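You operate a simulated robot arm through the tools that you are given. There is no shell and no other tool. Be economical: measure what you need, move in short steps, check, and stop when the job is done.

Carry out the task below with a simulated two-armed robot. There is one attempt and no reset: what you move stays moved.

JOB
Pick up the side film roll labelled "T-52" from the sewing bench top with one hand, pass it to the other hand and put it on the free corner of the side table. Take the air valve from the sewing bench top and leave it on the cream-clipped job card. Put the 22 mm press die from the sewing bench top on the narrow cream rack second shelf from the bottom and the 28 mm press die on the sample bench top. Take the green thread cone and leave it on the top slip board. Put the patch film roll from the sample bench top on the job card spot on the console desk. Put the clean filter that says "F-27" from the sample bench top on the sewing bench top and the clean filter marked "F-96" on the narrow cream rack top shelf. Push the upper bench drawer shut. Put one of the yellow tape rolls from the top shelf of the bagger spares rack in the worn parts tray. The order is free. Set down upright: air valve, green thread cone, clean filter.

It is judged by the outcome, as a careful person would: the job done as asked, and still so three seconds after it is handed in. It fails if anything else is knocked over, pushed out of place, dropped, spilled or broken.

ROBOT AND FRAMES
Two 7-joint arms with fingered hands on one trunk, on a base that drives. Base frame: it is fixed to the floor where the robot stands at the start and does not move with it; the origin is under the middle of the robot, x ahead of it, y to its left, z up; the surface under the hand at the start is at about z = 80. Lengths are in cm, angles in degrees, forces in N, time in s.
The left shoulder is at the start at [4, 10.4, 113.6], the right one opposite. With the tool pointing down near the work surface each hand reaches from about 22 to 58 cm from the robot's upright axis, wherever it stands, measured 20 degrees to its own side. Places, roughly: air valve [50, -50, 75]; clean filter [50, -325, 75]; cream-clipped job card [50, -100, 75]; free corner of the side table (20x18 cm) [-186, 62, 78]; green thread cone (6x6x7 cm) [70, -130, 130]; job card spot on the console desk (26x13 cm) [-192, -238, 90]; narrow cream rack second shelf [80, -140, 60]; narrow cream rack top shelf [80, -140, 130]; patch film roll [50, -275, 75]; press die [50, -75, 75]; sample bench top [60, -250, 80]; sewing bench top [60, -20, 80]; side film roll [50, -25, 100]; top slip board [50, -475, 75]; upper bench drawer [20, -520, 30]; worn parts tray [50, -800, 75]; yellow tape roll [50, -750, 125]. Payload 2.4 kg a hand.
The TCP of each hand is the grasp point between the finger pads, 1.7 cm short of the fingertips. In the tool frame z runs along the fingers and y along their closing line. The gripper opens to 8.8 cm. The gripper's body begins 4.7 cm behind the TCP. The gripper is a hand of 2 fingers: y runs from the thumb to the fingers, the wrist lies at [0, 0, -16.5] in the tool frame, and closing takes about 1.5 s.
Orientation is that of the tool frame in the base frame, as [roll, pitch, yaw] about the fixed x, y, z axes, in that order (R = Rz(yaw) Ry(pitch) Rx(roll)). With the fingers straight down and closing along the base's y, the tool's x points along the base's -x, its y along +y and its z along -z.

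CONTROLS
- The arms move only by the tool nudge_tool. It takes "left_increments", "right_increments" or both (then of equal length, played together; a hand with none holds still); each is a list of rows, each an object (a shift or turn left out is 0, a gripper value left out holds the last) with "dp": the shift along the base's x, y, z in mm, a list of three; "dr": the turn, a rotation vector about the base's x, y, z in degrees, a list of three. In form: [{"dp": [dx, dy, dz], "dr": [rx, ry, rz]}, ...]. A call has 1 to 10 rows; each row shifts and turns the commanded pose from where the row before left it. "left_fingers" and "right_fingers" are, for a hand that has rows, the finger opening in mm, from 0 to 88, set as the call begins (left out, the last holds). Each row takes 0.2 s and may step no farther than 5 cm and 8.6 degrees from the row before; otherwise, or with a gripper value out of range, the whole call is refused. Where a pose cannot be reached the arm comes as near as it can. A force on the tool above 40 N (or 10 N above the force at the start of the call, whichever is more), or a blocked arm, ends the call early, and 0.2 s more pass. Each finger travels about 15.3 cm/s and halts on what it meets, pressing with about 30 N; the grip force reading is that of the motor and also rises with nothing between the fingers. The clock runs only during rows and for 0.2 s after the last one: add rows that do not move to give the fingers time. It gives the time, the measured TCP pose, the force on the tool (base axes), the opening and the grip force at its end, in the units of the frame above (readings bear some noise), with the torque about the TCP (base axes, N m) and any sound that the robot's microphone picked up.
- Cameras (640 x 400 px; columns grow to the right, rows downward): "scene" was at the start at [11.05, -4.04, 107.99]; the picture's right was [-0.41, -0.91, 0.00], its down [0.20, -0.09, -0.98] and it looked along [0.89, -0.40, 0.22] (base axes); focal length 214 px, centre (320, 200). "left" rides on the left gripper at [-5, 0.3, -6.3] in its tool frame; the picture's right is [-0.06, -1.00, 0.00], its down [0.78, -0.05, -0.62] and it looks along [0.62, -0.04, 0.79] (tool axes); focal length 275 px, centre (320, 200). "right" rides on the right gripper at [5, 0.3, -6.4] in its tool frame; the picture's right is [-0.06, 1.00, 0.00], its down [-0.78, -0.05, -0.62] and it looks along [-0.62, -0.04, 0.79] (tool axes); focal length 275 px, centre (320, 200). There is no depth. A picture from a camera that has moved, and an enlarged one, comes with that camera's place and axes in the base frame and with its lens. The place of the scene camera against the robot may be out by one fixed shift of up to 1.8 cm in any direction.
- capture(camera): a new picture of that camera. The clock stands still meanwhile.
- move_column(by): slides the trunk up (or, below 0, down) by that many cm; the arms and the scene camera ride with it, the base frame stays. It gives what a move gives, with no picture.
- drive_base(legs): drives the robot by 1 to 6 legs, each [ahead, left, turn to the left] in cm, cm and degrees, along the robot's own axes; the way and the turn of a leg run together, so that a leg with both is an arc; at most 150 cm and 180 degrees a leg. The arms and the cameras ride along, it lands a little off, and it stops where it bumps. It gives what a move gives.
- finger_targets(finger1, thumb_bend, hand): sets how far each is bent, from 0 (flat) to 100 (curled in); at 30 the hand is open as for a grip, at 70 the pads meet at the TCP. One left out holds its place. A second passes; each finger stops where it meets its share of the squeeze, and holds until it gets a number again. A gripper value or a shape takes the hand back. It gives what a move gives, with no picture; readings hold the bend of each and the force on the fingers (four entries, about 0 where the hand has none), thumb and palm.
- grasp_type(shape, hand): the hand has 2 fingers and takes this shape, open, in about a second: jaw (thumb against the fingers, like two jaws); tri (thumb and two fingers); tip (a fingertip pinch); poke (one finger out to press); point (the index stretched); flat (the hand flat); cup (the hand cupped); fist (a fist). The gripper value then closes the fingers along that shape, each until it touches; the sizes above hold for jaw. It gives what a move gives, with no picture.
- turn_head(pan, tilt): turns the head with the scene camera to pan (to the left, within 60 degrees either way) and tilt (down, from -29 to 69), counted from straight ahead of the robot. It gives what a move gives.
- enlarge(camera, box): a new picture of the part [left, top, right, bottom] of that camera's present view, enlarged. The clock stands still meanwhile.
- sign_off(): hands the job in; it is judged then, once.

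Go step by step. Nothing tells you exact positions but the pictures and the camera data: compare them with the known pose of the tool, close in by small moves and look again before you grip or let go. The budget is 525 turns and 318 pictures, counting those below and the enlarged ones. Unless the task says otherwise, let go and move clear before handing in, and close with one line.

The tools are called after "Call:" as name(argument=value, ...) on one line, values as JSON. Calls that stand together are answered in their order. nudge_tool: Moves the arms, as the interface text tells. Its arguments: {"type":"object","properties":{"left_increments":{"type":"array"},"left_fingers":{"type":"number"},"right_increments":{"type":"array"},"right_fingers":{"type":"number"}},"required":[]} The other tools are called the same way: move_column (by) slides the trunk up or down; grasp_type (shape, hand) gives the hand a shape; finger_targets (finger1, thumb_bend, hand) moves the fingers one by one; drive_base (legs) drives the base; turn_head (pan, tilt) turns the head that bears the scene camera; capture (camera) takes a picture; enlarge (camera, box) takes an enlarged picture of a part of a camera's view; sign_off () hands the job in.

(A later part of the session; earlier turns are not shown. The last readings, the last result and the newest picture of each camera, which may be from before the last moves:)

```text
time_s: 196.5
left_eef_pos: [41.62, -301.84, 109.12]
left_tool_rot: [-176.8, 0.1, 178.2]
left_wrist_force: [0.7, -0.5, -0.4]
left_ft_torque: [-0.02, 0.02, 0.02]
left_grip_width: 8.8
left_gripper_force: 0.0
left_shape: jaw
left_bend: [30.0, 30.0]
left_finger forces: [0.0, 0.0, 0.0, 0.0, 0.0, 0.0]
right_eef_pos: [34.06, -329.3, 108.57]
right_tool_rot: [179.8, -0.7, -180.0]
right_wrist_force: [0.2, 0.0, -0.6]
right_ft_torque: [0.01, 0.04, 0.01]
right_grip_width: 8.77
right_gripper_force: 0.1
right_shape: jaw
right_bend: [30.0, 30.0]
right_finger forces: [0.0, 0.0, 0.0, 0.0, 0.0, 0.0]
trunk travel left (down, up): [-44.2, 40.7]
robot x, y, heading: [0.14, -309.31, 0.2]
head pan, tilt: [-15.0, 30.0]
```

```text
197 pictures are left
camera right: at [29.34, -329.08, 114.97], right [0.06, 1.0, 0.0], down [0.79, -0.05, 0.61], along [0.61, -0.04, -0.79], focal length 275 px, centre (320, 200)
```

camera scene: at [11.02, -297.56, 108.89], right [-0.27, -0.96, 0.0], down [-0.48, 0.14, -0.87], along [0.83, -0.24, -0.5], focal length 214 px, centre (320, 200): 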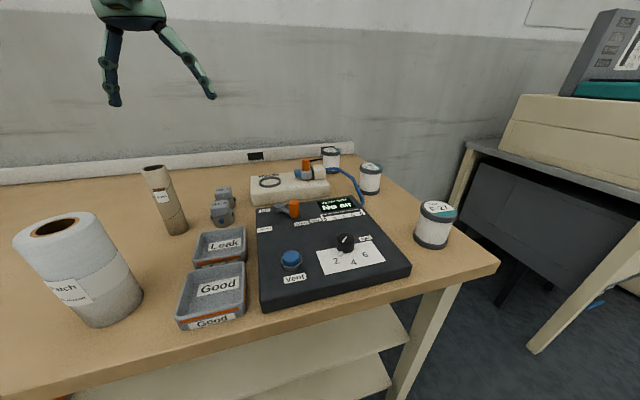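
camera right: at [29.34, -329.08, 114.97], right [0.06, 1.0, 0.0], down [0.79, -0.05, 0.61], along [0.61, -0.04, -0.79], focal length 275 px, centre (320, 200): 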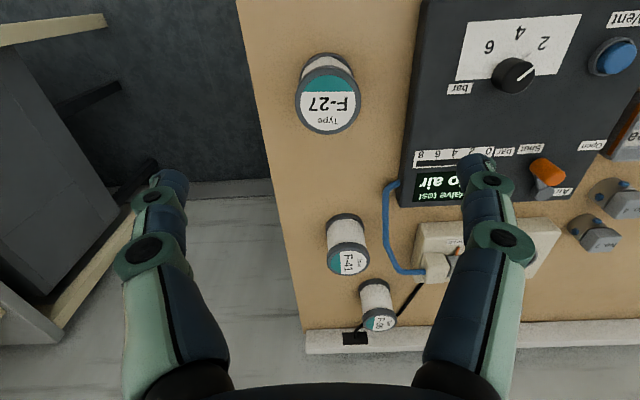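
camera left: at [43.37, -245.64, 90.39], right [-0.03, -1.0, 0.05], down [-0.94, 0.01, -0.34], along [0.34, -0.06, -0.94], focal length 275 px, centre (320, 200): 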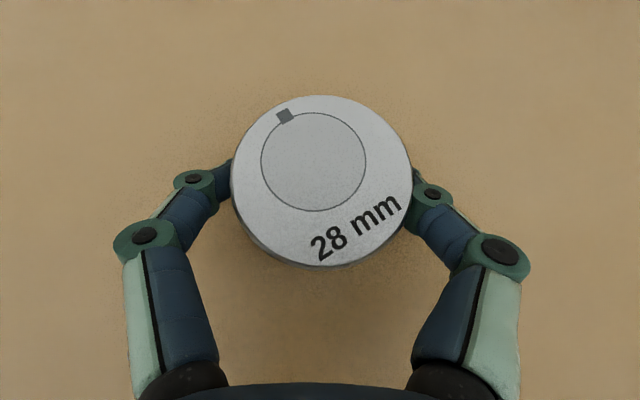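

Call:
nudge_tool(right_increments=[{"dp": [40, 4, -20]}, {"dp": [3, 0, -40]}, {"dp": [0, 0, -45]}, {"dp": [0, 0, 0]}])

Call:
capture(camera="right")

Call:
enlarge(camera="scene", box=[320, 60, 560, 260])

```text
time_s: 197.5
left_eef_pos: [42.03, -301.81, 109.02]
left_tool_rot: [-176.8, 0.1, 178.1]
left_wrist_force: [0.1, -0.1, -0.7]
left_ft_torque: [0.03, 0.04, -0.02]
left_grip_width: 8.77
left_gripper_force: 0.2
left_shape: jaw
left_bend: [30.0, 30.0]
left_finger forces: [0.0, 0.1, 0.0, 0.1, 0.0, 0.1]
right_eef_pos: [38.42, -328.84, 98.08]
right_tool_rot: [179.8, -0.7, -180.0]
right_wrist_force: [-1.1, 1.0, -1.0]
right_ft_torque: [-0.01, 0.01, 0.01]
right_grip_width: 8.75
right_gripper_force: 0.0
right_shape: jaw
right_bend: [30.0, 30.0]
right_finger forces: [0.1, 0.0, 0.0, 0.1, 0.0, 0.1]
trunk travel left (down, up): [-44.2, 40.7]
robot x, y, heading: [-0.24, -309.89, 0.2]
head pan, tilt: [-15.0, 30.0]
```

```text
196 pictures are left
camera right: at [33.58, -328.46, 104.55], right [0.06, 1.0, 0.0], down [0.79, -0.05, 0.61], along [0.61, -0.04, -0.79], focal length 275 px, centre (320, 200)
```

right: 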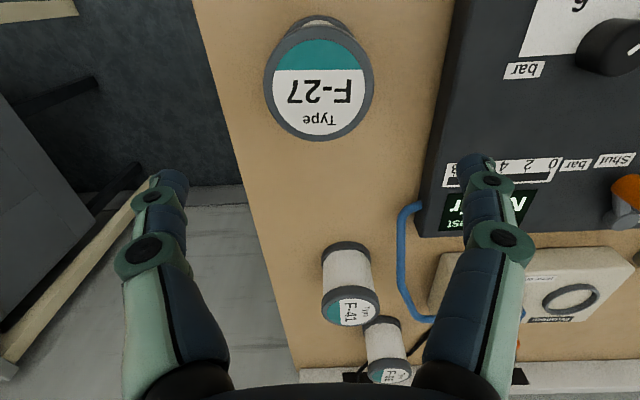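

```text
2.00 times, centred on (440, 160) of scene
camera zoom: at [11.99, -312.58, 108.89], right [-0.26, -0.97, 0.0], down [-0.48, 0.13, -0.87], along [0.84, -0.22, -0.5], focal length 429 px, centre (80, 280)
```

zoom: 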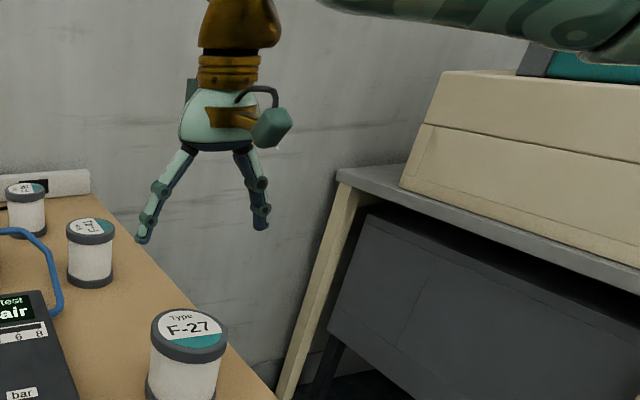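

Well centred. Descend to z≈85 and close.

Call:
nudge_tool(right_increments=[{"dp": [-2, 0, -40]}, {"dp": [0, 0, -40]}, {"dp": [0, 0, -45]}, {"dp": [0, 0, -3]}])

Call:
capture(camera="right")

```text
time_s: 198.5
left_eef_pos: [41.72, -301.79, 109.14]
left_tool_rot: [-176.7, 0.1, 178.3]
left_wrist_force: [0.6, -0.1, -0.4]
left_ft_torque: [0.01, 0.01, 0.02]
left_grip_width: 8.8
left_gripper_force: 0.0
left_shape: jaw
left_bend: [30.0, 30.0]
left_finger forces: [0.1, 0.1, 0.1, 0.1, 0.1, 0.0]
right_eef_pos: [38.5, -328.89, 85.13]
right_tool_rot: [179.9, -0.6, -180.0]
right_wrist_force: [-0.7, 1.3, 8.7]
right_ft_torque: [0.07, -0.03, 0.03]
right_grip_width: 8.78
right_gripper_force: 0.0
right_shape: jaw
right_bend: [30.0, 30.0]
right_finger forces: [5.0, 0.0, 0.0, 0.0, 2.7, 0.1]
trunk travel left (down, up): [-44.2, 40.7]
robot x, y, heading: [-0.34, -309.34, -0.1]
head pan, tilt: [-15.0, 30.0]
```

```text
194 pictures are left
camera right: at [33.58, -328.64, 91.56], right [0.06, 1.0, 0.0], down [0.79, -0.05, 0.61], along [0.61, -0.04, -0.79], focal length 275 px, centre (320, 200)
```

right: 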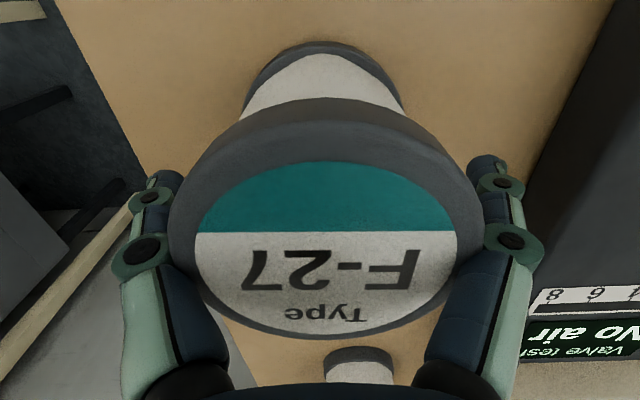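

Call:
nudge_tool(right_increments=[{"dp": [0, 0, 5]}, {"dp": [0, 0, 0]}])

Call:
nudge_tool(right_increments=[{"dp": [0, 0, 0]}, {"dp": [0, 0, 0]}, {"dp": [0, 0, 0]}, {"dp": [0, 0, 0]}, {"dp": [0, 0, 0]}, {"dp": [0, 0, 0]}, {"dp": [0, 0, 0]}, {"dp": [0, 0, 0]}], right_fingers=35)

Call:
nudge_tool(right_increments=[{"dp": [0, 0, 10]}, {"dp": [0, 0, 20]}, {"dp": [0, 0, 40]}, {"dp": [0, 0, 45]}, {"dp": [0, 0, 45]}])

Call:
capture(camera="right")

Call:
capture(camera="scene")

```text
time_s: 199.1
left_eef_pos: [41.88, -301.86, 109.08]
left_tool_rot: [-176.7, 0.0, 178.3]
left_wrist_force: [-0.3, 0.0, -0.6]
left_ft_torque: [0.03, -0.01, -0.01]
left_grip_width: 8.8
left_gripper_force: 0.0
left_shape: jaw
left_bend: [30.0, 30.0]
left_finger forces: [0.1, 0.1, 0.1, 0.0, 0.1, 0.0]
right_eef_pos: [38.24, -329.06, 85.53]
right_tool_rot: [179.9, -0.7, 180.0]
right_wrist_force: [-0.8, 0.5, -0.3]
right_ft_torque: [0.04, -0.01, 0.0]
right_grip_width: 8.81
right_gripper_force: 0.0
right_shape: jaw
right_bend: [30.0, 30.0]
right_finger forces: [0.4, 0.1, 0.0, 0.0, 0.1, 0.0]
trunk travel left (down, up): [-44.2, 40.7]
robot x, y, heading: [0.07, -309.74, 0.3]
head pan, tilt: [-15.0, 30.0]
```

```text
time_s: 200.9
left_eef_pos: [41.75, -301.93, 109.09]
left_tool_rot: [-176.8, 0.1, 178.2]
left_wrist_force: [0.2, 0.1, -0.6]
left_ft_torque: [0.01, -0.01, 0.02]
left_grip_width: 8.77
left_gripper_force: 0.0
left_shape: jaw
left_bend: [30.0, 30.0]
left_finger forces: [0.0, 0.0, 0.1, 0.0, 0.0, 0.0]
right_eef_pos: [38.48, -329.09, 85.56]
right_tool_rot: [179.9, -0.8, 180.0]
right_wrist_force: [0.4, -1.0, -1.5]
right_ft_torque: [0.02, 0.02, -0.02]
right_grip_width: 5.46
right_gripper_force: 29.8
right_shape: jaw
right_bend: [71.0, 73.0]
right_finger forces: [26.7, 0.1, 0.1, 0.1, 26.7, 0.1]
trunk travel left (down, up): [-44.2, 40.7]
robot x, y, heading: [-0.12, -309.34, -0.1]
head pan, tilt: [-15.0, 30.0]
```

```text
time_s: 202.1
left_eef_pos: [41.78, -301.73, 109.19]
left_tool_rot: [-176.8, 0.1, 178.2]
left_wrist_force: [-0.8, -0.2, 0.4]
left_ft_torque: [0.02, -0.04, -0.01]
left_grip_width: 8.8
left_gripper_force: 0.1
left_shape: jaw
left_bend: [30.0, 30.0]
left_finger forces: [0.0, 0.0, 0.0, 0.0, 0.0, 0.1]
right_eef_pos: [38.2, -328.94, 101.81]
right_tool_rot: [179.9, -0.7, 179.9]
right_wrist_force: [0.7, 0.4, -1.3]
right_ft_torque: [0.02, 0.02, 0.0]
right_grip_width: 5.47
right_gripper_force: 30.0
right_shape: jaw
right_bend: [71.0, 73.0]
right_finger forces: [26.7, 0.0, 0.1, 0.0, 26.6, 0.1]
trunk travel left (down, up): [-44.2, 40.7]
robot x, y, heading: [-0.11, -309.5, 0.4]
head pan, tilt: [-15.0, 30.0]
```

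```text
193 pictures are left
camera right: at [33.43, -328.53, 108.26], right [0.06, 1.0, 0.0], down [0.79, -0.05, 0.61], along [0.61, -0.04, -0.79], focal length 275 px, centre (320, 200)
```

right: 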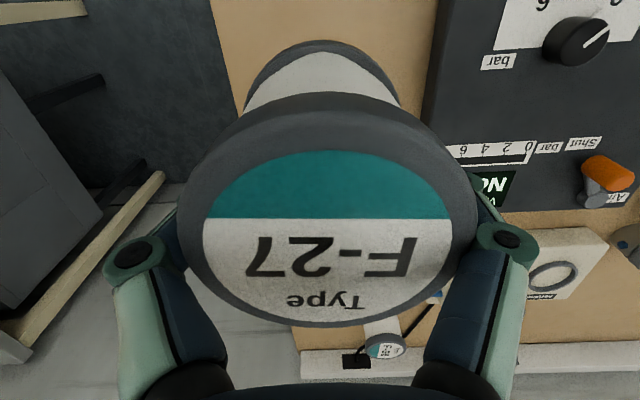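

```text
192 pictures are left
camera scene: at [11.99, -312.58, 108.89], right [-0.26, -0.97, 0.0], down [-0.48, 0.13, -0.87], along [0.84, -0.22, -0.5], focal length 214 px, centre (320, 200)
```

scene: 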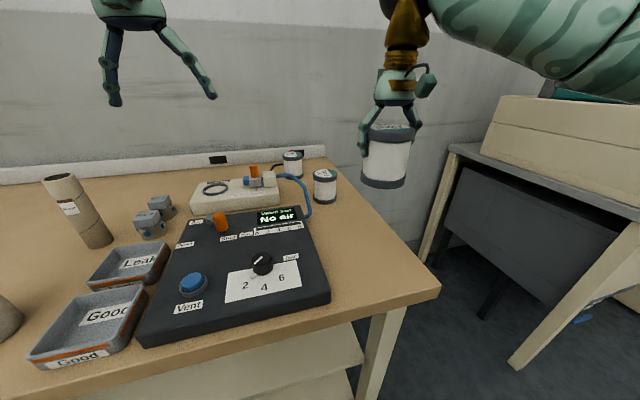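

F-27 is held. F-96 at the back is too far from the front, but the gap right of the bench (y -336…-405) is wide enough to drive in. I tuck the hands and go there.

Call:
nudge_tool(right_increments=[{"dp": [-30, 0, 40]}, {"dp": [-30, -10, 40]}, {"dp": [-20, 0, 40]}], left_increments=[{"dp": [-10, 0, 20], "dr": [-3.2, 0, 0]}, {"dp": [-10, 0, 20]}, {"dp": [0, 0, 0]}])

Call:
drive_base(legs=[[-6, 0, 0], [0, -56, 0]])

Call:
turn_head(pan=0, tilt=35)

Call:
capture(camera="scene")

```text
refused: row 2 steps farther than a row can; nothing moved
```

```text
time_s: 205.9
left_eef_pos: [35.68, -359.53, 109.12]
left_tool_rot: [-176.7, 0.1, 178.0]
left_wrist_force: [1.4, 0.4, 0.0]
left_ft_torque: [0.0, 0.02, 0.03]
left_grip_width: 8.8
left_gripper_force: 0.1
left_shape: jaw
left_bend: [30.0, 30.0]
left_finger forces: [0.1, 0.0, 0.1, 0.0, 0.0, 0.1]
right_eef_pos: [32.06, -386.55, 101.89]
right_tool_rot: [179.8, -0.7, 179.8]
right_wrist_force: [-0.4, 0.1, -1.6]
right_ft_torque: [0.0, 0.0, -0.01]
right_grip_width: 5.47
right_gripper_force: 29.9
right_shape: jaw
right_bend: [71.0, 73.0]
right_finger forces: [26.8, 0.0, 0.0, 0.0, 26.7, 0.0]
trunk travel left (down, up): [-44.2, 40.7]
robot x, y, heading: [-6.02, -366.83, -0.3]
head pan, tilt: [-15.0, 30.0]
```

```text
time_s: 206.7
left_eef_pos: [35.62, -359.48, 109.14]
left_tool_rot: [-176.8, 0.2, 178.0]
left_wrist_force: [-0.3, -0.4, 0.2]
left_ft_torque: [0.0, 0.01, 0.01]
left_grip_width: 8.79
left_gripper_force: 0.0
left_shape: jaw
left_bend: [30.0, 30.0]
left_finger forces: [0.1, 0.0, 0.0, 0.0, 0.0, 0.1]
right_eef_pos: [32.01, -386.45, 101.73]
right_tool_rot: [179.9, -0.7, 179.7]
right_wrist_force: [0.1, 0.8, -1.4]
right_ft_torque: [-0.01, 0.01, -0.01]
right_grip_width: 5.45
right_gripper_force: 30.2
right_shape: jaw
right_bend: [71.0, 73.0]
right_finger forces: [26.6, 0.0, 0.0, 0.0, 26.7, 0.0]
trunk travel left (down, up): [-44.2, 40.7]
robot x, y, heading: [-6.19, -367.25, 0.2]
head pan, tilt: [0.0, 35.0]
```

```text
191 pictures are left
camera scene: at [5.86, -367.84, 108.11], right [0.0, -1.0, 0.0], down [-0.57, 0.0, -0.82], along [0.82, 0.0, -0.57], focal length 214 px, centre (320, 200)
```

scene: 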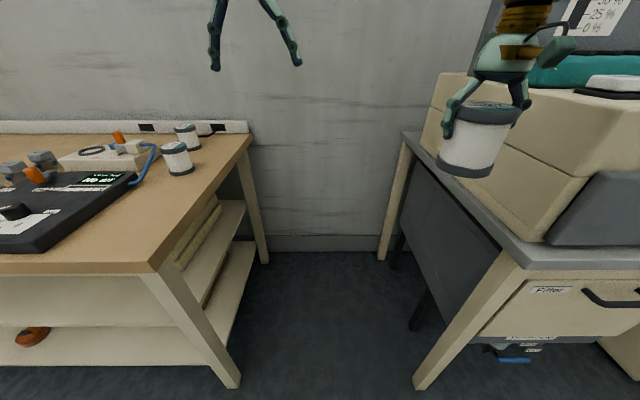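

The gap is 71 cm wide (y -334…-405). Tuck the right hand, then turn left 38° and drive in diagonally.

Call:
nudge_tool(right_increments=[{"dp": [-25, 0, 35]}, {"dp": [-25, 0, 35]}, {"dp": [-20, 0, 40]}, {"dp": [0, 0, 40]}], left_increments=[{"dp": [-10, 0, 20], "dr": [-3.2, 0, 0]}, {"dp": [-10, 0, 20]}, {"dp": [0, 0, 0]}, {"dp": [0, 0, 0]}])

Call:
drive_base(legs=[[8, 0, 0], [0, 0, 38], [22, -17, 0]])

Call:
capture(camera="scene")

Call:
turn_head(pan=0, tilt=65)

Call:
capture(camera="scene")

```text
time_s: 207.7
left_eef_pos: [33.63, -359.38, 113.15]
left_tool_rot: [-173.5, 0.2, 177.9]
left_wrist_force: [0.4, 0.5, 0.3]
left_ft_torque: [0.02, 0.02, 0.01]
left_grip_width: 8.78
left_gripper_force: 0.1
left_shape: jaw
left_bend: [30.0, 30.0]
left_finger forces: [0.0, 0.2, 0.1, 0.1, 0.0, 0.0]
right_eef_pos: [24.6, -386.2, 116.77]
right_tool_rot: [179.9, -0.8, 179.7]
right_wrist_force: [-0.2, -0.2, -1.6]
right_ft_torque: [-0.01, -0.02, 0.03]
right_grip_width: 5.49
right_gripper_force: 30.4
right_shape: jaw
right_bend: [71.0, 73.0]
right_finger forces: [26.7, 0.0, 0.0, 0.1, 26.7, 0.0]
trunk travel left (down, up): [-44.2, 40.7]
robot x, y, heading: [-6.42, -367.26, -0.4]
head pan, tilt: [0.0, 35.0]
```

```text
time_s: 212.1
left_eef_pos: [55.69, -335.47, 113.27]
left_tool_rot: [-173.6, 0.2, -143.7]
left_wrist_force: [-0.5, -0.5, -1.0]
left_ft_torque: [-0.03, 0.0, -0.03]
left_grip_width: 8.79
left_gripper_force: 0.1
left_shape: jaw
left_bend: [30.0, 30.0]
left_finger forces: [0.0, 0.0, 0.1, 0.0, 0.1, 0.0]
right_eef_pos: [64.97, -362.03, 116.82]
right_tool_rot: [179.8, -0.8, -142.0]
right_wrist_force: [0.7, -0.2, -1.7]
right_ft_torque: [-0.02, -0.02, 0.01]
right_grip_width: 5.5
right_gripper_force: 30.0
right_shape: jaw
right_bend: [71.0, 73.0]
right_finger forces: [26.6, 0.0, 0.0, 0.0, 26.6, 0.0]
trunk travel left (down, up): [-44.2, 40.7]
robot x, y, heading: [28.72, -366.39, 38.1]
head pan, tilt: [0.0, 35.0]
```

```text
190 pictures are left
camera scene: at [38.58, -359.67, 108.1], right [0.62, -0.79, 0.0], down [-0.45, -0.35, -0.82], along [0.64, 0.51, -0.57], focal length 214 px, centre (320, 200)
```

scene: 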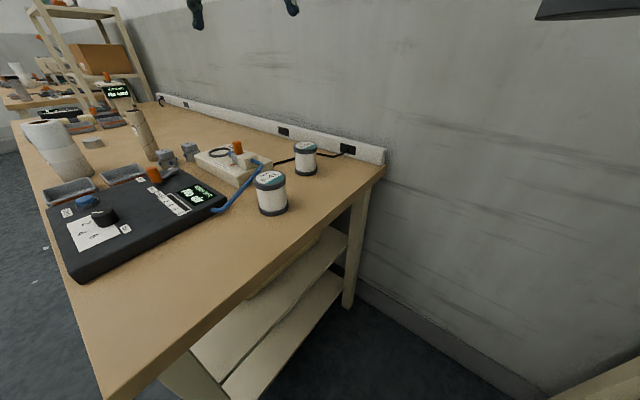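

```text
time_s: 213.0
left_eef_pos: [55.55, -335.44, 113.1]
left_tool_rot: [-173.7, 0.1, -143.8]
left_wrist_force: [0.1, 0.4, -0.3]
left_ft_torque: [-0.01, 0.01, -0.01]
left_grip_width: 8.79
left_gripper_force: 0.2
left_shape: jaw
left_bend: [30.0, 30.0]
left_finger forces: [0.0, 0.0, 0.0, 0.0, 0.0, 0.0]
right_eef_pos: [65.01, -362.01, 116.73]
right_tool_rot: [179.9, -0.7, -142.1]
right_wrist_force: [0.4, 0.9, -1.6]
right_ft_torque: [0.04, -0.04, 0.02]
right_grip_width: 5.48
right_gripper_force: 29.9
right_shape: jaw
right_bend: [71.0, 73.0]
right_finger forces: [26.7, 0.1, 0.1, 0.0, 26.7, 0.0]
trunk travel left (down, up): [-44.2, 40.7]
robot x, y, heading: [29.14, -366.07, 37.7]
head pan, tilt: [0.0, 65.0]
```

```text
189 pictures are left
camera scene: at [36.39, -361.36, 104.13], right [0.62, -0.79, 0.0], down [-0.71, -0.56, -0.42], along [0.33, 0.26, -0.91], focal length 214 px, centre (320, 200)
```

scene: 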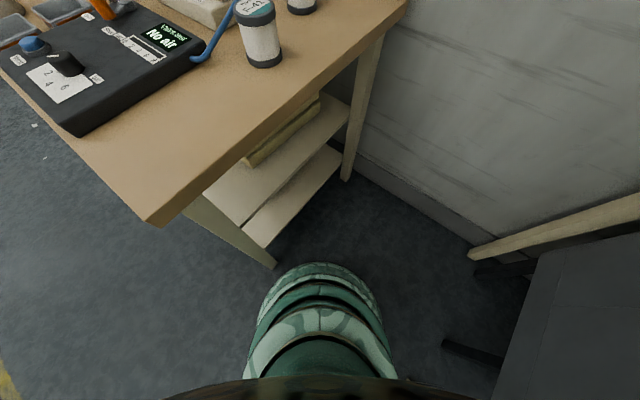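

Clear so far. Continue in, and square the left wrist.

Call:
drive_base(legs=[[17, -14, 0]])

Call:
nudge_tool(left_increments=[{"dr": [5.1, 4.0, 0]}, {"dp": [0, 0, 0]}])

Call:
capture(camera="left")

Call:
turn_head(pan=10, tilt=40)

Call:
capture(camera="scene")

```text
time_s: 214.7
left_eef_pos: [77.56, -336.37, 113.26]
left_tool_rot: [-173.6, 0.1, -143.5]
left_wrist_force: [-0.8, -0.4, -0.1]
left_ft_torque: [0.02, 0.0, -0.01]
left_grip_width: 8.8
left_gripper_force: 0.0
left_shape: jaw
left_bend: [30.0, 30.0]
left_finger forces: [0.1, 0.1, 0.1, 0.0, 0.0, 0.1]
right_eef_pos: [87.02, -362.95, 116.8]
right_tool_rot: [180.0, -0.8, -141.7]
right_wrist_force: [0.9, 0.8, -2.2]
right_ft_torque: [0.01, 0.0, 0.0]
right_grip_width: 5.47
right_gripper_force: 29.9
right_shape: jaw
right_bend: [71.0, 73.0]
right_finger forces: [26.7, 0.0, 0.0, 0.1, 26.7, 0.1]
trunk travel left (down, up): [-44.2, 40.7]
robot x, y, heading: [50.79, -367.29, 38.2]
head pan, tilt: [0.0, 65.0]
```

```text
time_s: 215.3
left_eef_pos: [77.34, -336.34, 113.19]
left_tool_rot: [179.8, 0.1, -143.5]
left_wrist_force: [0.7, 1.1, 0.1]
left_ft_torque: [-0.01, 0.0, -0.01]
left_grip_width: 8.76
left_gripper_force: 0.1
left_shape: jaw
left_bend: [30.0, 30.0]
left_finger forces: [0.0, 0.0, 0.0, 0.0, 0.0, 0.0]
right_eef_pos: [86.74, -362.78, 116.73]
right_tool_rot: [179.9, -0.8, -141.8]
right_wrist_force: [0.5, -0.2, -1.9]
right_ft_torque: [0.0, 0.0, 0.0]
right_grip_width: 5.48
right_gripper_force: 30.1
right_shape: jaw
right_bend: [71.0, 73.0]
right_finger forces: [26.6, 0.1, 0.0, 0.0, 26.8, 0.0]
trunk travel left (down, up): [-44.2, 40.7]
robot x, y, heading: [50.9, -367.15, 38.4]
head pan, tilt: [0.0, 65.0]
```

```text
188 pictures are left
camera left: at [81.16, -333.22, 119.51], right [0.64, -0.77, 0.0], down [-0.6, -0.51, 0.62], along [-0.48, -0.4, -0.79], focal length 275 px, centre (320, 200)
```

left: 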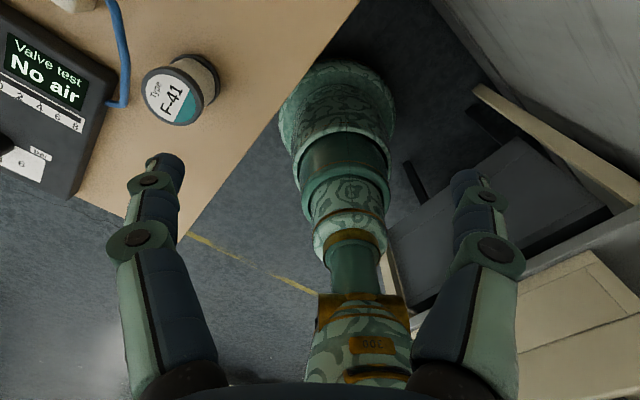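

```text
time_s: 216.2
left_eef_pos: [77.44, -336.43, 113.19]
left_tool_rot: [179.9, 0.0, -143.6]
left_wrist_force: [0.2, 1.0, -0.1]
left_ft_torque: [-0.02, 0.02, 0.0]
left_grip_width: 8.81
left_gripper_force: 0.0
left_shape: jaw
left_bend: [30.0, 30.0]
left_finger forces: [0.0, 0.0, 0.0, 0.0, 0.0, 0.1]
right_eef_pos: [86.91, -362.93, 116.69]
right_tool_rot: [180.0, -0.7, -141.8]
right_wrist_force: [0.7, -0.7, -1.4]
right_ft_torque: [0.03, 0.02, -0.01]
right_grip_width: 5.47
right_gripper_force: 30.3
right_shape: jaw
right_bend: [71.0, 73.0]
right_finger forces: [26.6, 0.0, 0.0, 0.0, 26.7, 0.0]
trunk travel left (down, up): [-44.2, 40.7]
robot x, y, heading: [51.03, -367.31, 38.5]
head pan, tilt: [10.0, 40.0]
```

```text
187 pictures are left
camera scene: at [59.18, -359.78, 107.34], right [0.75, -0.67, 0.0], down [-0.43, -0.48, -0.77], along [0.51, 0.57, -0.64], focal length 214 px, centre (320, 200)
```

scene: 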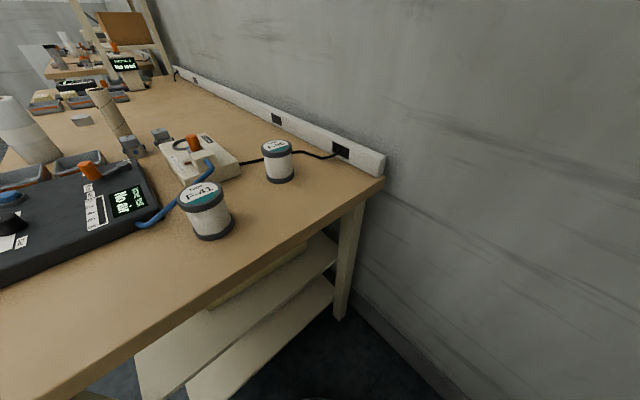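

F-96 is about [79.6, -323.3]. Move the left hand over it.

Call:
nudge_tool(left_increments=[{"dp": [10, 45, 0]}, {"dp": [10, 45, 0]}, {"dp": [0, 40, -20]}, {"dp": [0, 0, -45]}, {"dp": [0, 0, -45]}], left_fingers=88)

Call:
capture(camera="left")

Call:
capture(camera="scene")

```text
time_s: 217.4
left_eef_pos: [79.3, -323.33, 102.18]
left_tool_rot: [179.9, 0.1, -143.5]
left_wrist_force: [-0.3, 0.5, -0.5]
left_ft_torque: [-0.01, 0.02, 0.01]
left_grip_width: 8.79
left_gripper_force: 0.0
left_shape: jaw
left_bend: [30.0, 30.0]
left_finger forces: [0.0, 0.0, 0.1, 0.0, 0.0, 0.0]
right_eef_pos: [86.88, -363.0, 116.73]
right_tool_rot: [179.9, -0.8, -141.7]
right_wrist_force: [0.0, -1.1, -0.5]
right_ft_torque: [-0.01, 0.01, 0.0]
right_grip_width: 5.44
right_gripper_force: 29.7
right_shape: jaw
right_bend: [71.0, 73.0]
right_finger forces: [26.8, 0.1, 0.0, 0.0, 26.6, 0.1]
trunk travel left (down, up): [-44.2, 40.7]
robot x, y, heading: [50.7, -367.56, 38.4]
head pan, tilt: [10.0, 40.0]
```

```text
186 pictures are left
camera left: at [83.04, -320.22, 108.5], right [0.64, -0.77, 0.0], down [-0.6, -0.51, 0.62], along [-0.47, -0.4, -0.79], focal length 275 px, centre (320, 200)
```

left: 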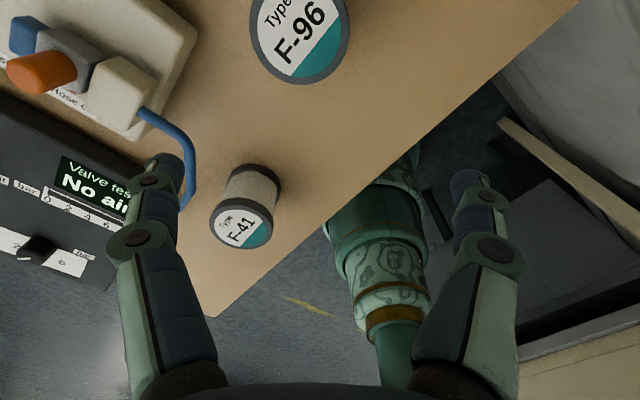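

```text
185 pictures are left
camera scene: at [59.19, -359.77, 107.35], right [0.75, -0.67, 0.0], down [-0.43, -0.48, -0.77], along [0.51, 0.57, -0.64], focal length 214 px, centre (320, 200)
```

scene: 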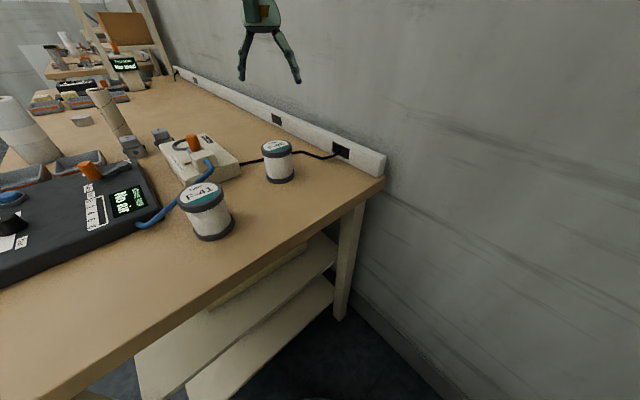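

F-96's top is at about [80.2, -321]. Adjust and descend.

Call:
nudge_tool(left_increments=[{"dp": [9, 22, -20]}, {"dp": [0, 0, -40]}, {"dp": [0, 0, -20]}, {"dp": [0, 0, 0]}])

Call:
capture(camera="left")

Call:
enlarge(camera="scene", box=[180, 60, 380, 200])

```text
time_s: 218.4
left_eef_pos: [80.31, -321.05, 94.0]
left_tool_rot: [179.9, 0.0, -143.6]
left_wrist_force: [0.5, -0.2, -0.3]
left_ft_torque: [0.03, 0.04, 0.01]
left_grip_width: 8.76
left_gripper_force: 0.1
left_shape: jaw
left_bend: [30.0, 30.0]
left_finger forces: [0.0, 0.1, 0.1, 0.0, 0.0, 0.0]
right_eef_pos: [86.97, -362.91, 116.83]
right_tool_rot: [179.8, -0.7, -141.8]
right_wrist_force: [0.7, 0.9, -1.8]
right_ft_torque: [0.0, 0.01, -0.01]
right_grip_width: 5.47
right_gripper_force: 30.3
right_shape: jaw
right_bend: [71.0, 73.0]
right_finger forces: [26.7, 0.0, 0.0, 0.0, 26.7, 0.0]
trunk travel left (down, up): [-44.2, 40.7]
robot x, y, heading: [50.74, -367.26, 38.2]
head pan, tilt: [10.0, 40.0]
```

```text
184 pictures are left
camera left: at [84.06, -317.82, 100.32], right [0.64, -0.77, 0.0], down [-0.6, -0.51, 0.62], along [-0.47, -0.4, -0.79], focal length 275 px, centre (320, 200)
```

left: 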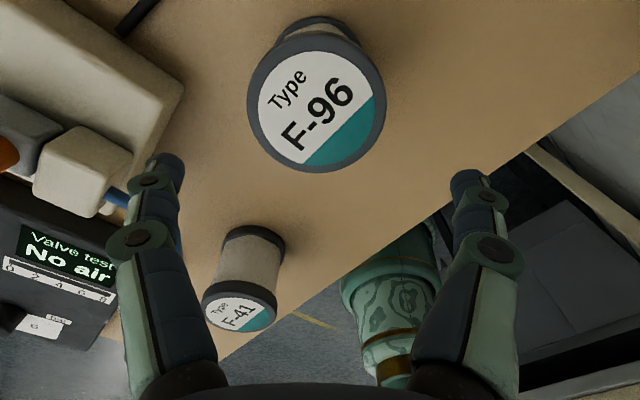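

```text
2.86 times, centred on (280, 130) of scene
camera zoom: at [59.18, -359.78, 107.35], right [0.75, -0.67, 0.0], down [-0.43, -0.48, -0.77], along [0.51, 0.57, -0.64], focal length 613 px, centre (434, 400)
```

zoom: 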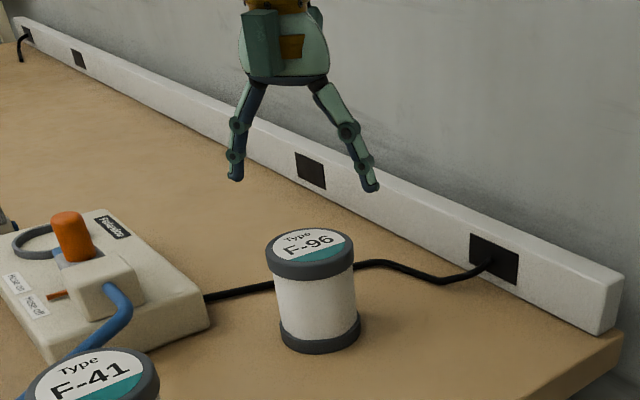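

Call:
nudge_tool(left_increments=[{"dp": [3, 4, -30]}, {"dp": [0, 0, -35]}, {"dp": [0, 0, -18]}, {"dp": [0, 0, 0]}])

Call:
capture(camera="left")

```text
time_s: 219.4
left_eef_pos: [80.32, -320.95, 85.9]
left_tool_rot: [179.9, 0.1, -143.6]
left_wrist_force: [0.6, 0.0, 0.2]
left_ft_torque: [0.0, -0.01, 0.02]
left_grip_width: 8.79
left_gripper_force: 0.0
left_shape: jaw
left_bend: [30.0, 30.0]
left_finger forces: [0.0, 0.0, 0.0, 0.0, 0.0, 0.0]
right_eef_pos: [86.92, -362.9, 116.71]
right_tool_rot: [179.9, -0.7, -141.8]
right_wrist_force: [-0.5, -0.9, -1.4]
right_ft_torque: [0.02, 0.0, 0.03]
right_grip_width: 5.51
right_gripper_force: 29.7
right_shape: jaw
right_bend: [71.0, 73.0]
right_finger forces: [26.7, 0.1, 0.0, 0.0, 26.7, 0.0]
trunk travel left (down, up): [-44.2, 40.7]
robot x, y, heading: [50.73, -367.29, 38.3]
head pan, tilt: [10.0, 40.0]
```

```text
182 pictures are left
camera left: at [84.13, -317.69, 92.15], right [0.64, -0.77, 0.0], down [-0.6, -0.51, 0.62], along [-0.47, -0.4, -0.79], focal length 275 px, centre (320, 200)
```

left: 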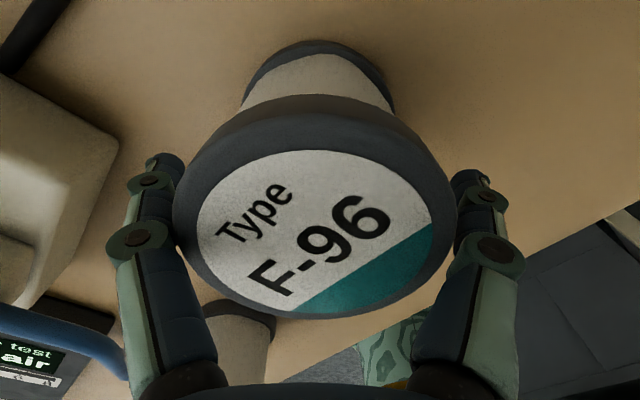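

Call:
nudge_tool(left_increments=[{"dp": [0, 0, 0]}, {"dp": [0, 0, 0]}, {"dp": [0, 0, 0]}, {"dp": [0, 0, 0]}, {"dp": [0, 0, 0]}, {"dp": [0, 0, 0]}, {"dp": [0, 0, 0]}, {"dp": [0, 0, 0]}], left_fingers=35)

Call:
nudge_tool(left_increments=[{"dp": [0, 0, 10]}, {"dp": [0, 0, 20]}, {"dp": [0, 0, 40]}, {"dp": [0, 0, 45]}, {"dp": [0, 0, 45]}, {"dp": [0, 0, 45]}])

Call:
capture(camera="scene")

Call:
capture(camera="left")

```text
time_s: 221.2
left_eef_pos: [80.29, -320.86, 85.88]
left_tool_rot: [179.9, 0.2, -143.7]
left_wrist_force: [0.4, 0.0, -0.2]
left_ft_torque: [-0.01, 0.02, -0.02]
left_grip_width: 5.61
left_gripper_force: 29.7
left_shape: jaw
left_bend: [71.0, 69.0]
left_finger forces: [26.3, 0.1, 0.1, 0.0, 26.2, 0.0]
right_eef_pos: [86.93, -362.94, 116.66]
right_tool_rot: [179.8, -0.7, -141.8]
right_wrist_force: [-0.2, -0.1, -1.2]
right_ft_torque: [-0.01, 0.0, 0.04]
right_grip_width: 5.48
right_gripper_force: 29.9
right_shape: jaw
right_bend: [71.0, 73.0]
right_finger forces: [26.7, 0.0, 0.0, 0.0, 26.6, 0.0]
trunk travel left (down, up): [-44.2, 40.7]
robot x, y, heading: [50.98, -367.4, 38.4]
head pan, tilt: [10.0, 40.0]
```

```text
time_s: 222.6
left_eef_pos: [80.84, -320.83, 106.22]
left_tool_rot: [180.0, -0.1, -143.6]
left_wrist_force: [-0.4, -0.3, -1.5]
left_ft_torque: [-0.01, -0.03, -0.03]
left_grip_width: 5.6
left_gripper_force: 30.2
left_shape: jaw
left_bend: [71.0, 69.0]
left_finger forces: [26.4, 0.1, 0.0, 0.1, 26.3, 0.0]
right_eef_pos: [86.86, -362.94, 116.75]
right_tool_rot: [180.0, -0.7, -141.8]
right_wrist_force: [-0.1, 0.4, -2.4]
right_ft_torque: [-0.01, 0.0, -0.01]
right_grip_width: 5.48
right_gripper_force: 30.4
right_shape: jaw
right_bend: [71.0, 73.0]
right_finger forces: [26.7, 0.0, 0.0, 0.0, 26.6, 0.0]
trunk travel left (down, up): [-44.2, 40.7]
robot x, y, heading: [51.23, -367.1, 38.1]
head pan, tilt: [10.0, 40.0]
```

```text
181 pictures are left
camera scene: at [59.19, -359.79, 107.35], right [0.75, -0.67, 0.0], down [-0.43, -0.48, -0.77], along [0.51, 0.57, -0.64], focal length 214 px, centre (320, 200)
```

scene: 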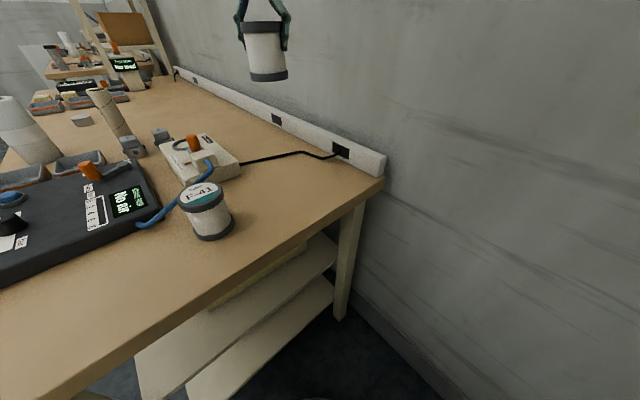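

```text
180 pictures are left
camera left: at [84.62, -317.6, 112.63], right [0.64, -0.77, 0.0], down [-0.6, -0.51, 0.62], along [-0.48, -0.4, -0.79], focal length 275 px, centre (320, 200)
```

left: 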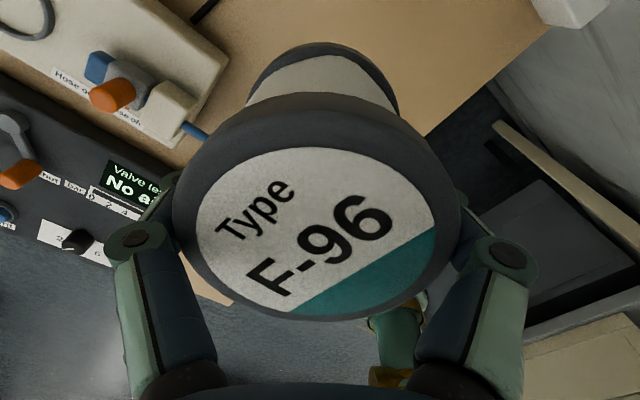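

F-96 held. Retract and exit the gap the way I came.

Call:
nudge_tool(left_increments=[{"dp": [-8, -30, 20]}, {"dp": [-16, -42, 20]}, {"dp": [-16, -42, 20]}, {"dp": [-8, -42, 0]}])

Call:
drive_base(legs=[[-18, 14, 0], [-22, 17, 0]])

Call:
drive_base(legs=[[-15, 0, 0], [0, 0, -38]])

```text
time_s: 223.6
left_eef_pos: [75.7, -336.57, 112.19]
left_tool_rot: [179.9, 0.1, -143.6]
left_wrist_force: [0.0, 0.2, -1.5]
left_ft_torque: [-0.07, 0.02, -0.03]
left_grip_width: 5.61
left_gripper_force: 30.1
left_shape: jaw
left_bend: [71.0, 70.0]
left_finger forces: [26.1, 0.0, 0.0, 0.0, 26.1, 0.0]
right_eef_pos: [86.86, -362.9, 116.74]
right_tool_rot: [179.9, -0.7, -141.8]
right_wrist_force: [0.5, -0.2, -1.2]
right_ft_torque: [0.01, -0.02, -0.01]
right_grip_width: 5.46
right_gripper_force: 30.1
right_shape: jaw
right_bend: [71.0, 73.0]
right_finger forces: [26.7, 0.1, 0.0, 0.0, 26.7, 0.0]
trunk travel left (down, up): [-44.2, 40.7]
robot x, y, heading: [50.63, -367.58, 38.3]
head pan, tilt: [10.0, 40.0]
```

```text
time_s: 226.9
left_eef_pos: [25.46, -336.72, 112.28]
left_tool_rot: [179.9, 0.1, -143.5]
left_wrist_force: [-0.6, -0.4, -1.3]
left_ft_torque: [-0.03, 0.01, 0.0]
left_grip_width: 5.55
left_gripper_force: 29.9
left_shape: jaw
left_bend: [71.0, 70.0]
left_finger forces: [26.1, 0.0, 0.0, 0.0, 26.1, 0.0]
right_eef_pos: [36.58, -363.21, 116.68]
right_tool_rot: [179.8, -0.7, -141.7]
right_wrist_force: [0.1, -0.1, -1.1]
right_ft_torque: [0.0, -0.01, -0.02]
right_grip_width: 5.45
right_gripper_force: 30.0
right_shape: jaw
right_bend: [71.0, 73.0]
right_finger forces: [26.8, 0.0, 0.0, 0.0, 26.8, 0.1]
trunk travel left (down, up): [-44.2, 40.7]
robot x, y, heading: [0.52, -367.51, 38.2]
head pan, tilt: [10.0, 40.0]
```

```text
time_s: 230.0
left_eef_pos: [27.27, -367.6, 112.29]
left_tool_rot: [179.9, 0.0, 179.2]
left_wrist_force: [-0.2, -0.4, -1.3]
left_ft_torque: [0.01, -0.01, 0.01]
left_grip_width: 5.62
left_gripper_force: 30.0
left_shape: jaw
left_bend: [71.0, 70.0]
left_finger forces: [26.1, 0.1, 0.0, 0.1, 26.1, 0.0]
right_eef_pos: [20.02, -395.47, 116.93]
right_tool_rot: [179.9, -0.6, -179.1]
right_wrist_force: [-0.9, 0.7, -1.9]
right_ft_torque: [-0.01, 0.02, 0.0]
right_grip_width: 5.45
right_gripper_force: 30.0
right_shape: jaw
right_bend: [71.0, 73.0]
right_finger forces: [26.7, 0.0, 0.1, 0.0, 26.6, 0.0]
trunk travel left (down, up): [-44.2, 40.7]
robot x, y, heading: [-11.1, -377.39, 0.9]
head pan, tilt: [10.0, 40.0]
```

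Both filters held. Drive left along the aisle to the narrow rack, raise the trunk and look at the top shelf.

Call:
drive_base(legs=[[-16, 0, 0], [0, 119, -0.9], [0, 119, 0]])

Call:
move_column(by=28)

Call:
turn_head(pan=0, tilt=10)

Call:
capture(camera="scene")

```text
time_s: 242.5
left_eef_pos: [11.1, -134.01, 112.19]
left_tool_rot: [179.8, 0.0, 177.6]
left_wrist_force: [-0.6, 0.0, -1.9]
left_ft_torque: [0.01, -0.01, 0.02]
left_grip_width: 5.61
left_gripper_force: 30.4
left_shape: jaw
left_bend: [71.0, 70.0]
left_finger forces: [26.2, 0.0, 0.0, 0.0, 26.2, 0.0]
right_eef_pos: [3.16, -161.75, 116.72]
right_tool_rot: [179.9, -0.7, 179.4]
right_wrist_force: [0.1, -0.4, -1.2]
right_ft_torque: [-0.02, -0.01, 0.01]
right_grip_width: 5.48
right_gripper_force: 29.8
right_shape: jaw
right_bend: [71.0, 73.0]
right_finger forces: [26.7, 0.0, 0.1, 0.0, 26.7, 0.0]
trunk travel left (down, up): [-44.2, 40.7]
robot x, y, heading: [-27.97, -142.21, -0.6]
head pan, tilt: [10.0, 40.0]
```

```text
time_s: 245.4
left_eef_pos: [11.29, -134.07, 140.26]
left_tool_rot: [179.8, -0.1, 177.6]
left_wrist_force: [0.0, -0.6, -1.2]
left_ft_torque: [-0.01, 0.0, 0.01]
left_grip_width: 5.59
left_gripper_force: 29.5
left_shape: jaw
left_bend: [71.0, 70.0]
left_finger forces: [26.1, 0.0, 0.1, 0.1, 26.2, 0.1]
right_eef_pos: [3.24, -161.69, 144.78]
right_tool_rot: [179.9, -0.8, 179.4]
right_wrist_force: [-0.3, 0.9, -1.1]
right_ft_torque: [-0.03, 0.02, 0.0]
right_grip_width: 5.47
right_gripper_force: 29.9
right_shape: jaw
right_bend: [71.0, 73.0]
right_finger forces: [26.7, 0.1, 0.0, 0.1, 26.7, 0.1]
trunk travel left (down, up): [-72.2, 12.7]
robot x, y, heading: [-27.82, -142.44, -0.8]
head pan, tilt: [10.0, 40.0]
```

```text
time_s: 246.3
left_eef_pos: [11.1, -133.95, 140.25]
left_tool_rot: [180.0, 0.0, 177.6]
left_wrist_force: [0.3, 0.6, -2.1]
left_ft_torque: [0.02, -0.01, 0.06]
left_grip_width: 5.57
left_gripper_force: 30.6
left_shape: jaw
left_bend: [71.0, 70.0]
left_finger forces: [26.0, 0.0, 0.1, 0.1, 26.1, 0.0]
right_eef_pos: [3.26, -161.75, 144.8]
right_tool_rot: [179.9, -0.8, 179.5]
right_wrist_force: [0.3, -0.1, -1.3]
right_ft_torque: [0.01, -0.02, 0.01]
right_grip_width: 5.46
right_gripper_force: 30.8
right_shape: jaw
right_bend: [71.0, 73.0]
right_finger forces: [26.8, 0.1, 0.1, 0.1, 26.7, 0.0]
trunk travel left (down, up): [-72.2, 12.7]
robot x, y, heading: [-27.79, -142.37, -0.4]
head pan, tilt: [0.0, 10.0]
```

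```text
179 pictures are left
camera scene: at [-15.23, -143.27, 140.2], right [-0.01, -1.0, 0.0], down [-0.17, 0.0, -0.98], along [0.98, -0.01, -0.17], focal length 214 px, centre (320, 200)
```

scene: 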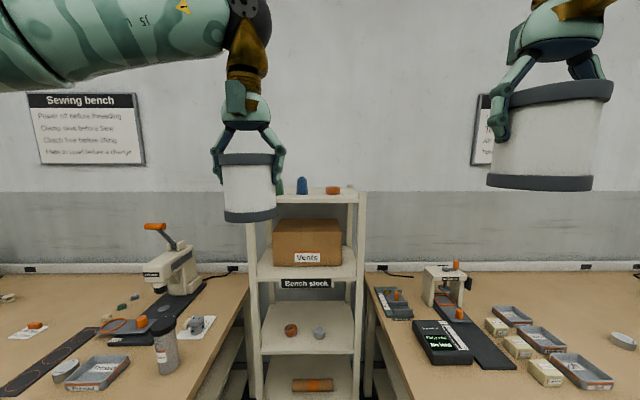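

Call:
move_column(by=10)

Call:
drive_base(legs=[[20, 3, 0.5]])

Call:
turn_head(pan=0, tilt=25)

Call:
capture(camera="scene")

Call:
capture(camera="right")

```text
time_s: 247.7
left_eef_pos: [11.22, -134.07, 150.13]
left_tool_rot: [179.9, 0.1, 177.6]
left_wrist_force: [0.6, 0.3, -1.3]
left_ft_torque: [-0.02, -0.04, -0.01]
left_grip_width: 5.59
left_gripper_force: 30.6
left_shape: jaw
left_bend: [71.0, 70.0]
left_finger forces: [26.1, 0.0, 0.0, 0.0, 26.1, 0.0]
right_eef_pos: [3.25, -161.68, 154.78]
right_tool_rot: [179.9, -0.8, 179.4]
right_wrist_force: [0.7, -0.7, -2.2]
right_ft_torque: [0.01, 0.02, 0.01]
right_grip_width: 5.45
right_gripper_force: 30.2
right_shape: jaw
right_bend: [71.0, 73.0]
right_finger forces: [26.8, 0.0, 0.0, 0.0, 26.7, 0.0]
trunk travel left (down, up): [-82.2, 2.7]
robot x, y, heading: [-27.62, -142.71, -0.4]
head pan, tilt: [0.0, 10.0]
```

```text
time_s: 249.2
left_eef_pos: [30.9, -131.01, 150.16]
left_tool_rot: [179.9, 0.0, 177.9]
left_wrist_force: [0.0, 0.1, -1.1]
left_ft_torque: [-0.01, -0.02, 0.0]
left_grip_width: 5.56
left_gripper_force: 29.6
left_shape: jaw
left_bend: [71.0, 70.0]
left_finger forces: [26.1, 0.1, 0.0, 0.0, 26.0, 0.0]
right_eef_pos: [23.27, -158.76, 154.67]
right_tool_rot: [179.9, -0.8, 179.7]
right_wrist_force: [0.7, -0.4, -0.7]
right_ft_torque: [-0.02, 0.02, -0.02]
right_grip_width: 5.45
right_gripper_force: 30.3
right_shape: jaw
right_bend: [71.0, 73.0]
right_finger forces: [26.8, 0.1, 0.1, 0.1, 26.6, 0.0]
trunk travel left (down, up): [-82.2, 2.7]
robot x, y, heading: [-7.85, -139.41, -0.1]
head pan, tilt: [0.0, 10.0]
```

```text
time_s: 250.0
left_eef_pos: [30.85, -131.05, 150.36]
left_tool_rot: [-180.0, 0.0, 177.8]
left_wrist_force: [-0.3, 0.3, -1.9]
left_ft_torque: [-0.02, -0.02, -0.01]
left_grip_width: 5.58
left_gripper_force: 29.8
left_shape: jaw
left_bend: [71.0, 70.0]
left_finger forces: [26.0, 0.0, 0.0, 0.1, 26.1, 0.0]
right_eef_pos: [23.03, -158.7, 154.75]
right_tool_rot: [180.0, -0.7, 179.7]
right_wrist_force: [0.3, -1.1, -1.6]
right_ft_torque: [-0.04, -0.02, -0.03]
right_grip_width: 5.43
right_gripper_force: 30.0
right_shape: jaw
right_bend: [71.0, 73.0]
right_finger forces: [26.7, 0.1, 0.1, 0.0, 26.7, 0.0]
trunk travel left (down, up): [-82.2, 2.7]
robot x, y, heading: [-7.51, -139.75, -0.2]
head pan, tilt: [0.0, 25.0]
```

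```text
178 pictures are left
camera scene: at [4.42, -140.39, 147.79], right [0.0, -1.0, 0.0], down [-0.42, 0.0, -0.91], along [0.91, 0.0, -0.42], focal length 214 px, centre (320, 200)
```

scene: 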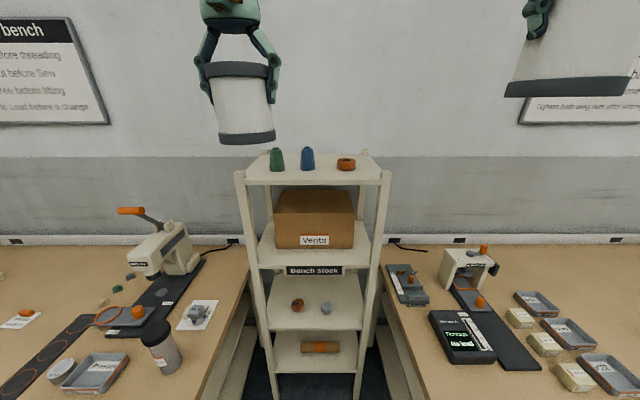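

```text
177 pictures are left
camera right: at [18.29, -158.36, 161.16], right [0.07, 1.0, 0.0], down [0.79, -0.05, 0.61], along [0.61, -0.04, -0.79], focal length 275 px, centre (320, 200)
```

right: 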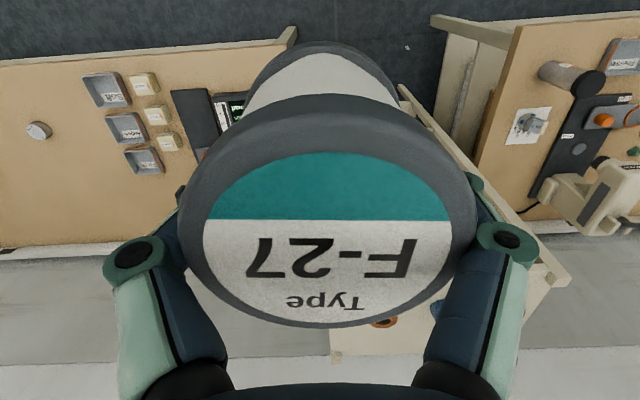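

On the top shelf stand green cone, blue cone and a tape in a row at x≈75. I'll put F-96 in the free front strip near y = -143. Drive in.

Call:
drive_base(legs=[[24, 0, 0]])

Call:
nudge_tool(left_increments=[{"dp": [30, -35, 0]}, {"dp": [40, -30, 0]}, {"dp": [40, -30, 0]}, {"dp": [20, -20, 0]}, {"dp": [0, 0, 0]}])

Call:
capture(camera="left")

Call:
capture(camera="scene")

```text
time_s: 251.8
left_eef_pos: [55.9, -131.4, 150.19]
left_tool_rot: [179.8, 0.0, 177.7]
left_wrist_force: [0.3, 0.1, -1.4]
left_ft_torque: [-0.03, 0.03, -0.03]
left_grip_width: 5.57
left_gripper_force: 29.4
left_shape: jaw
left_bend: [71.0, 70.0]
left_finger forces: [26.1, 0.0, 0.1, 0.1, 26.1, 0.0]
right_eef_pos: [48.2, -158.8, 154.77]
right_tool_rot: [180.0, -0.8, 179.5]
right_wrist_force: [0.0, 0.4, -0.9]
right_ft_torque: [-0.03, -0.03, 0.02]
right_grip_width: 5.46
right_gripper_force: 29.5
right_shape: jaw
right_bend: [71.0, 73.0]
right_finger forces: [26.8, 0.1, 0.0, 0.0, 26.7, 0.0]
trunk travel left (down, up): [-82.2, 2.7]
robot x, y, heading: [17.63, -139.64, -0.5]
head pan, tilt: [0.0, 25.0]
```

```text
time_s: 253.0
left_eef_pos: [67.57, -141.7, 150.21]
left_tool_rot: [179.9, 0.1, 177.7]
left_wrist_force: [-0.2, -0.9, -1.6]
left_ft_torque: [-0.02, -0.01, -0.03]
left_grip_width: 5.56
left_gripper_force: 29.6
left_shape: jaw
left_bend: [71.0, 70.0]
left_finger forces: [26.3, 0.1, 0.0, 0.0, 26.6, 0.0]
left hand out of reach, approached as far as the arm can: row 4
right_eef_pos: [47.98, -158.92, 154.58]
right_tool_rot: [179.9, -0.6, 179.6]
right_wrist_force: [0.2, 0.0, -1.0]
right_ft_torque: [-0.03, -0.04, -0.01]
right_grip_width: 5.45
right_gripper_force: 29.8
right_shape: jaw
right_bend: [71.0, 73.0]
right_finger forces: [26.8, 0.1, 0.0, 0.1, 26.8, 0.0]
trunk travel left (down, up): [-82.2, 2.7]
robot x, y, heading: [17.04, -139.67, -0.3]
head pan, tilt: [0.0, 25.0]
```

```text
176 pictures are left
camera left: at [72.47, -141.52, 156.6], right [0.02, -1.0, 0.0], down [-0.79, -0.02, 0.62], along [-0.62, -0.01, -0.79], focal length 275 px, centre (320, 200)
```

left: 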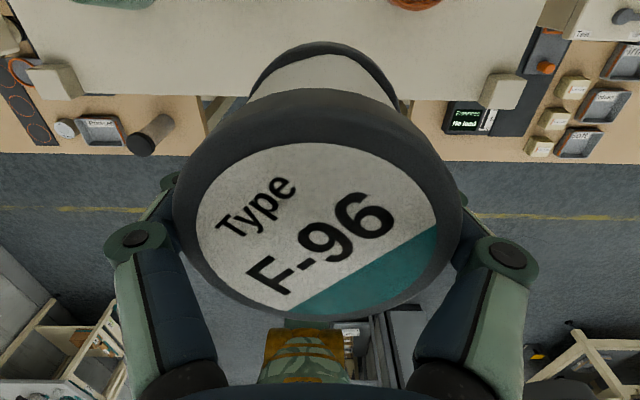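

```text
175 pictures are left
camera scene: at [29.43, -140.58, 147.78], right [-0.01, -1.0, 0.0], down [-0.42, 0.0, -0.91], along [0.91, -0.01, -0.42], focal length 214 px, centre (320, 200)
```

scene: 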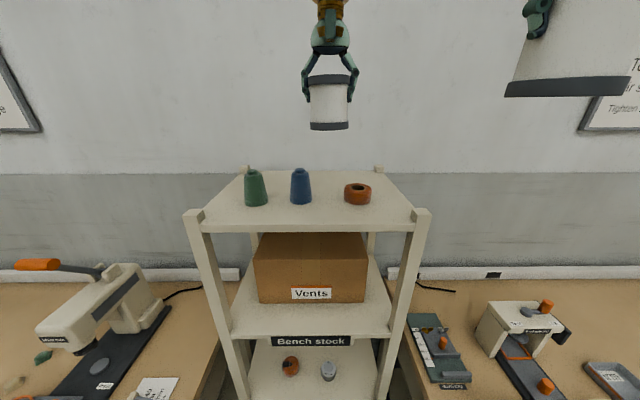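

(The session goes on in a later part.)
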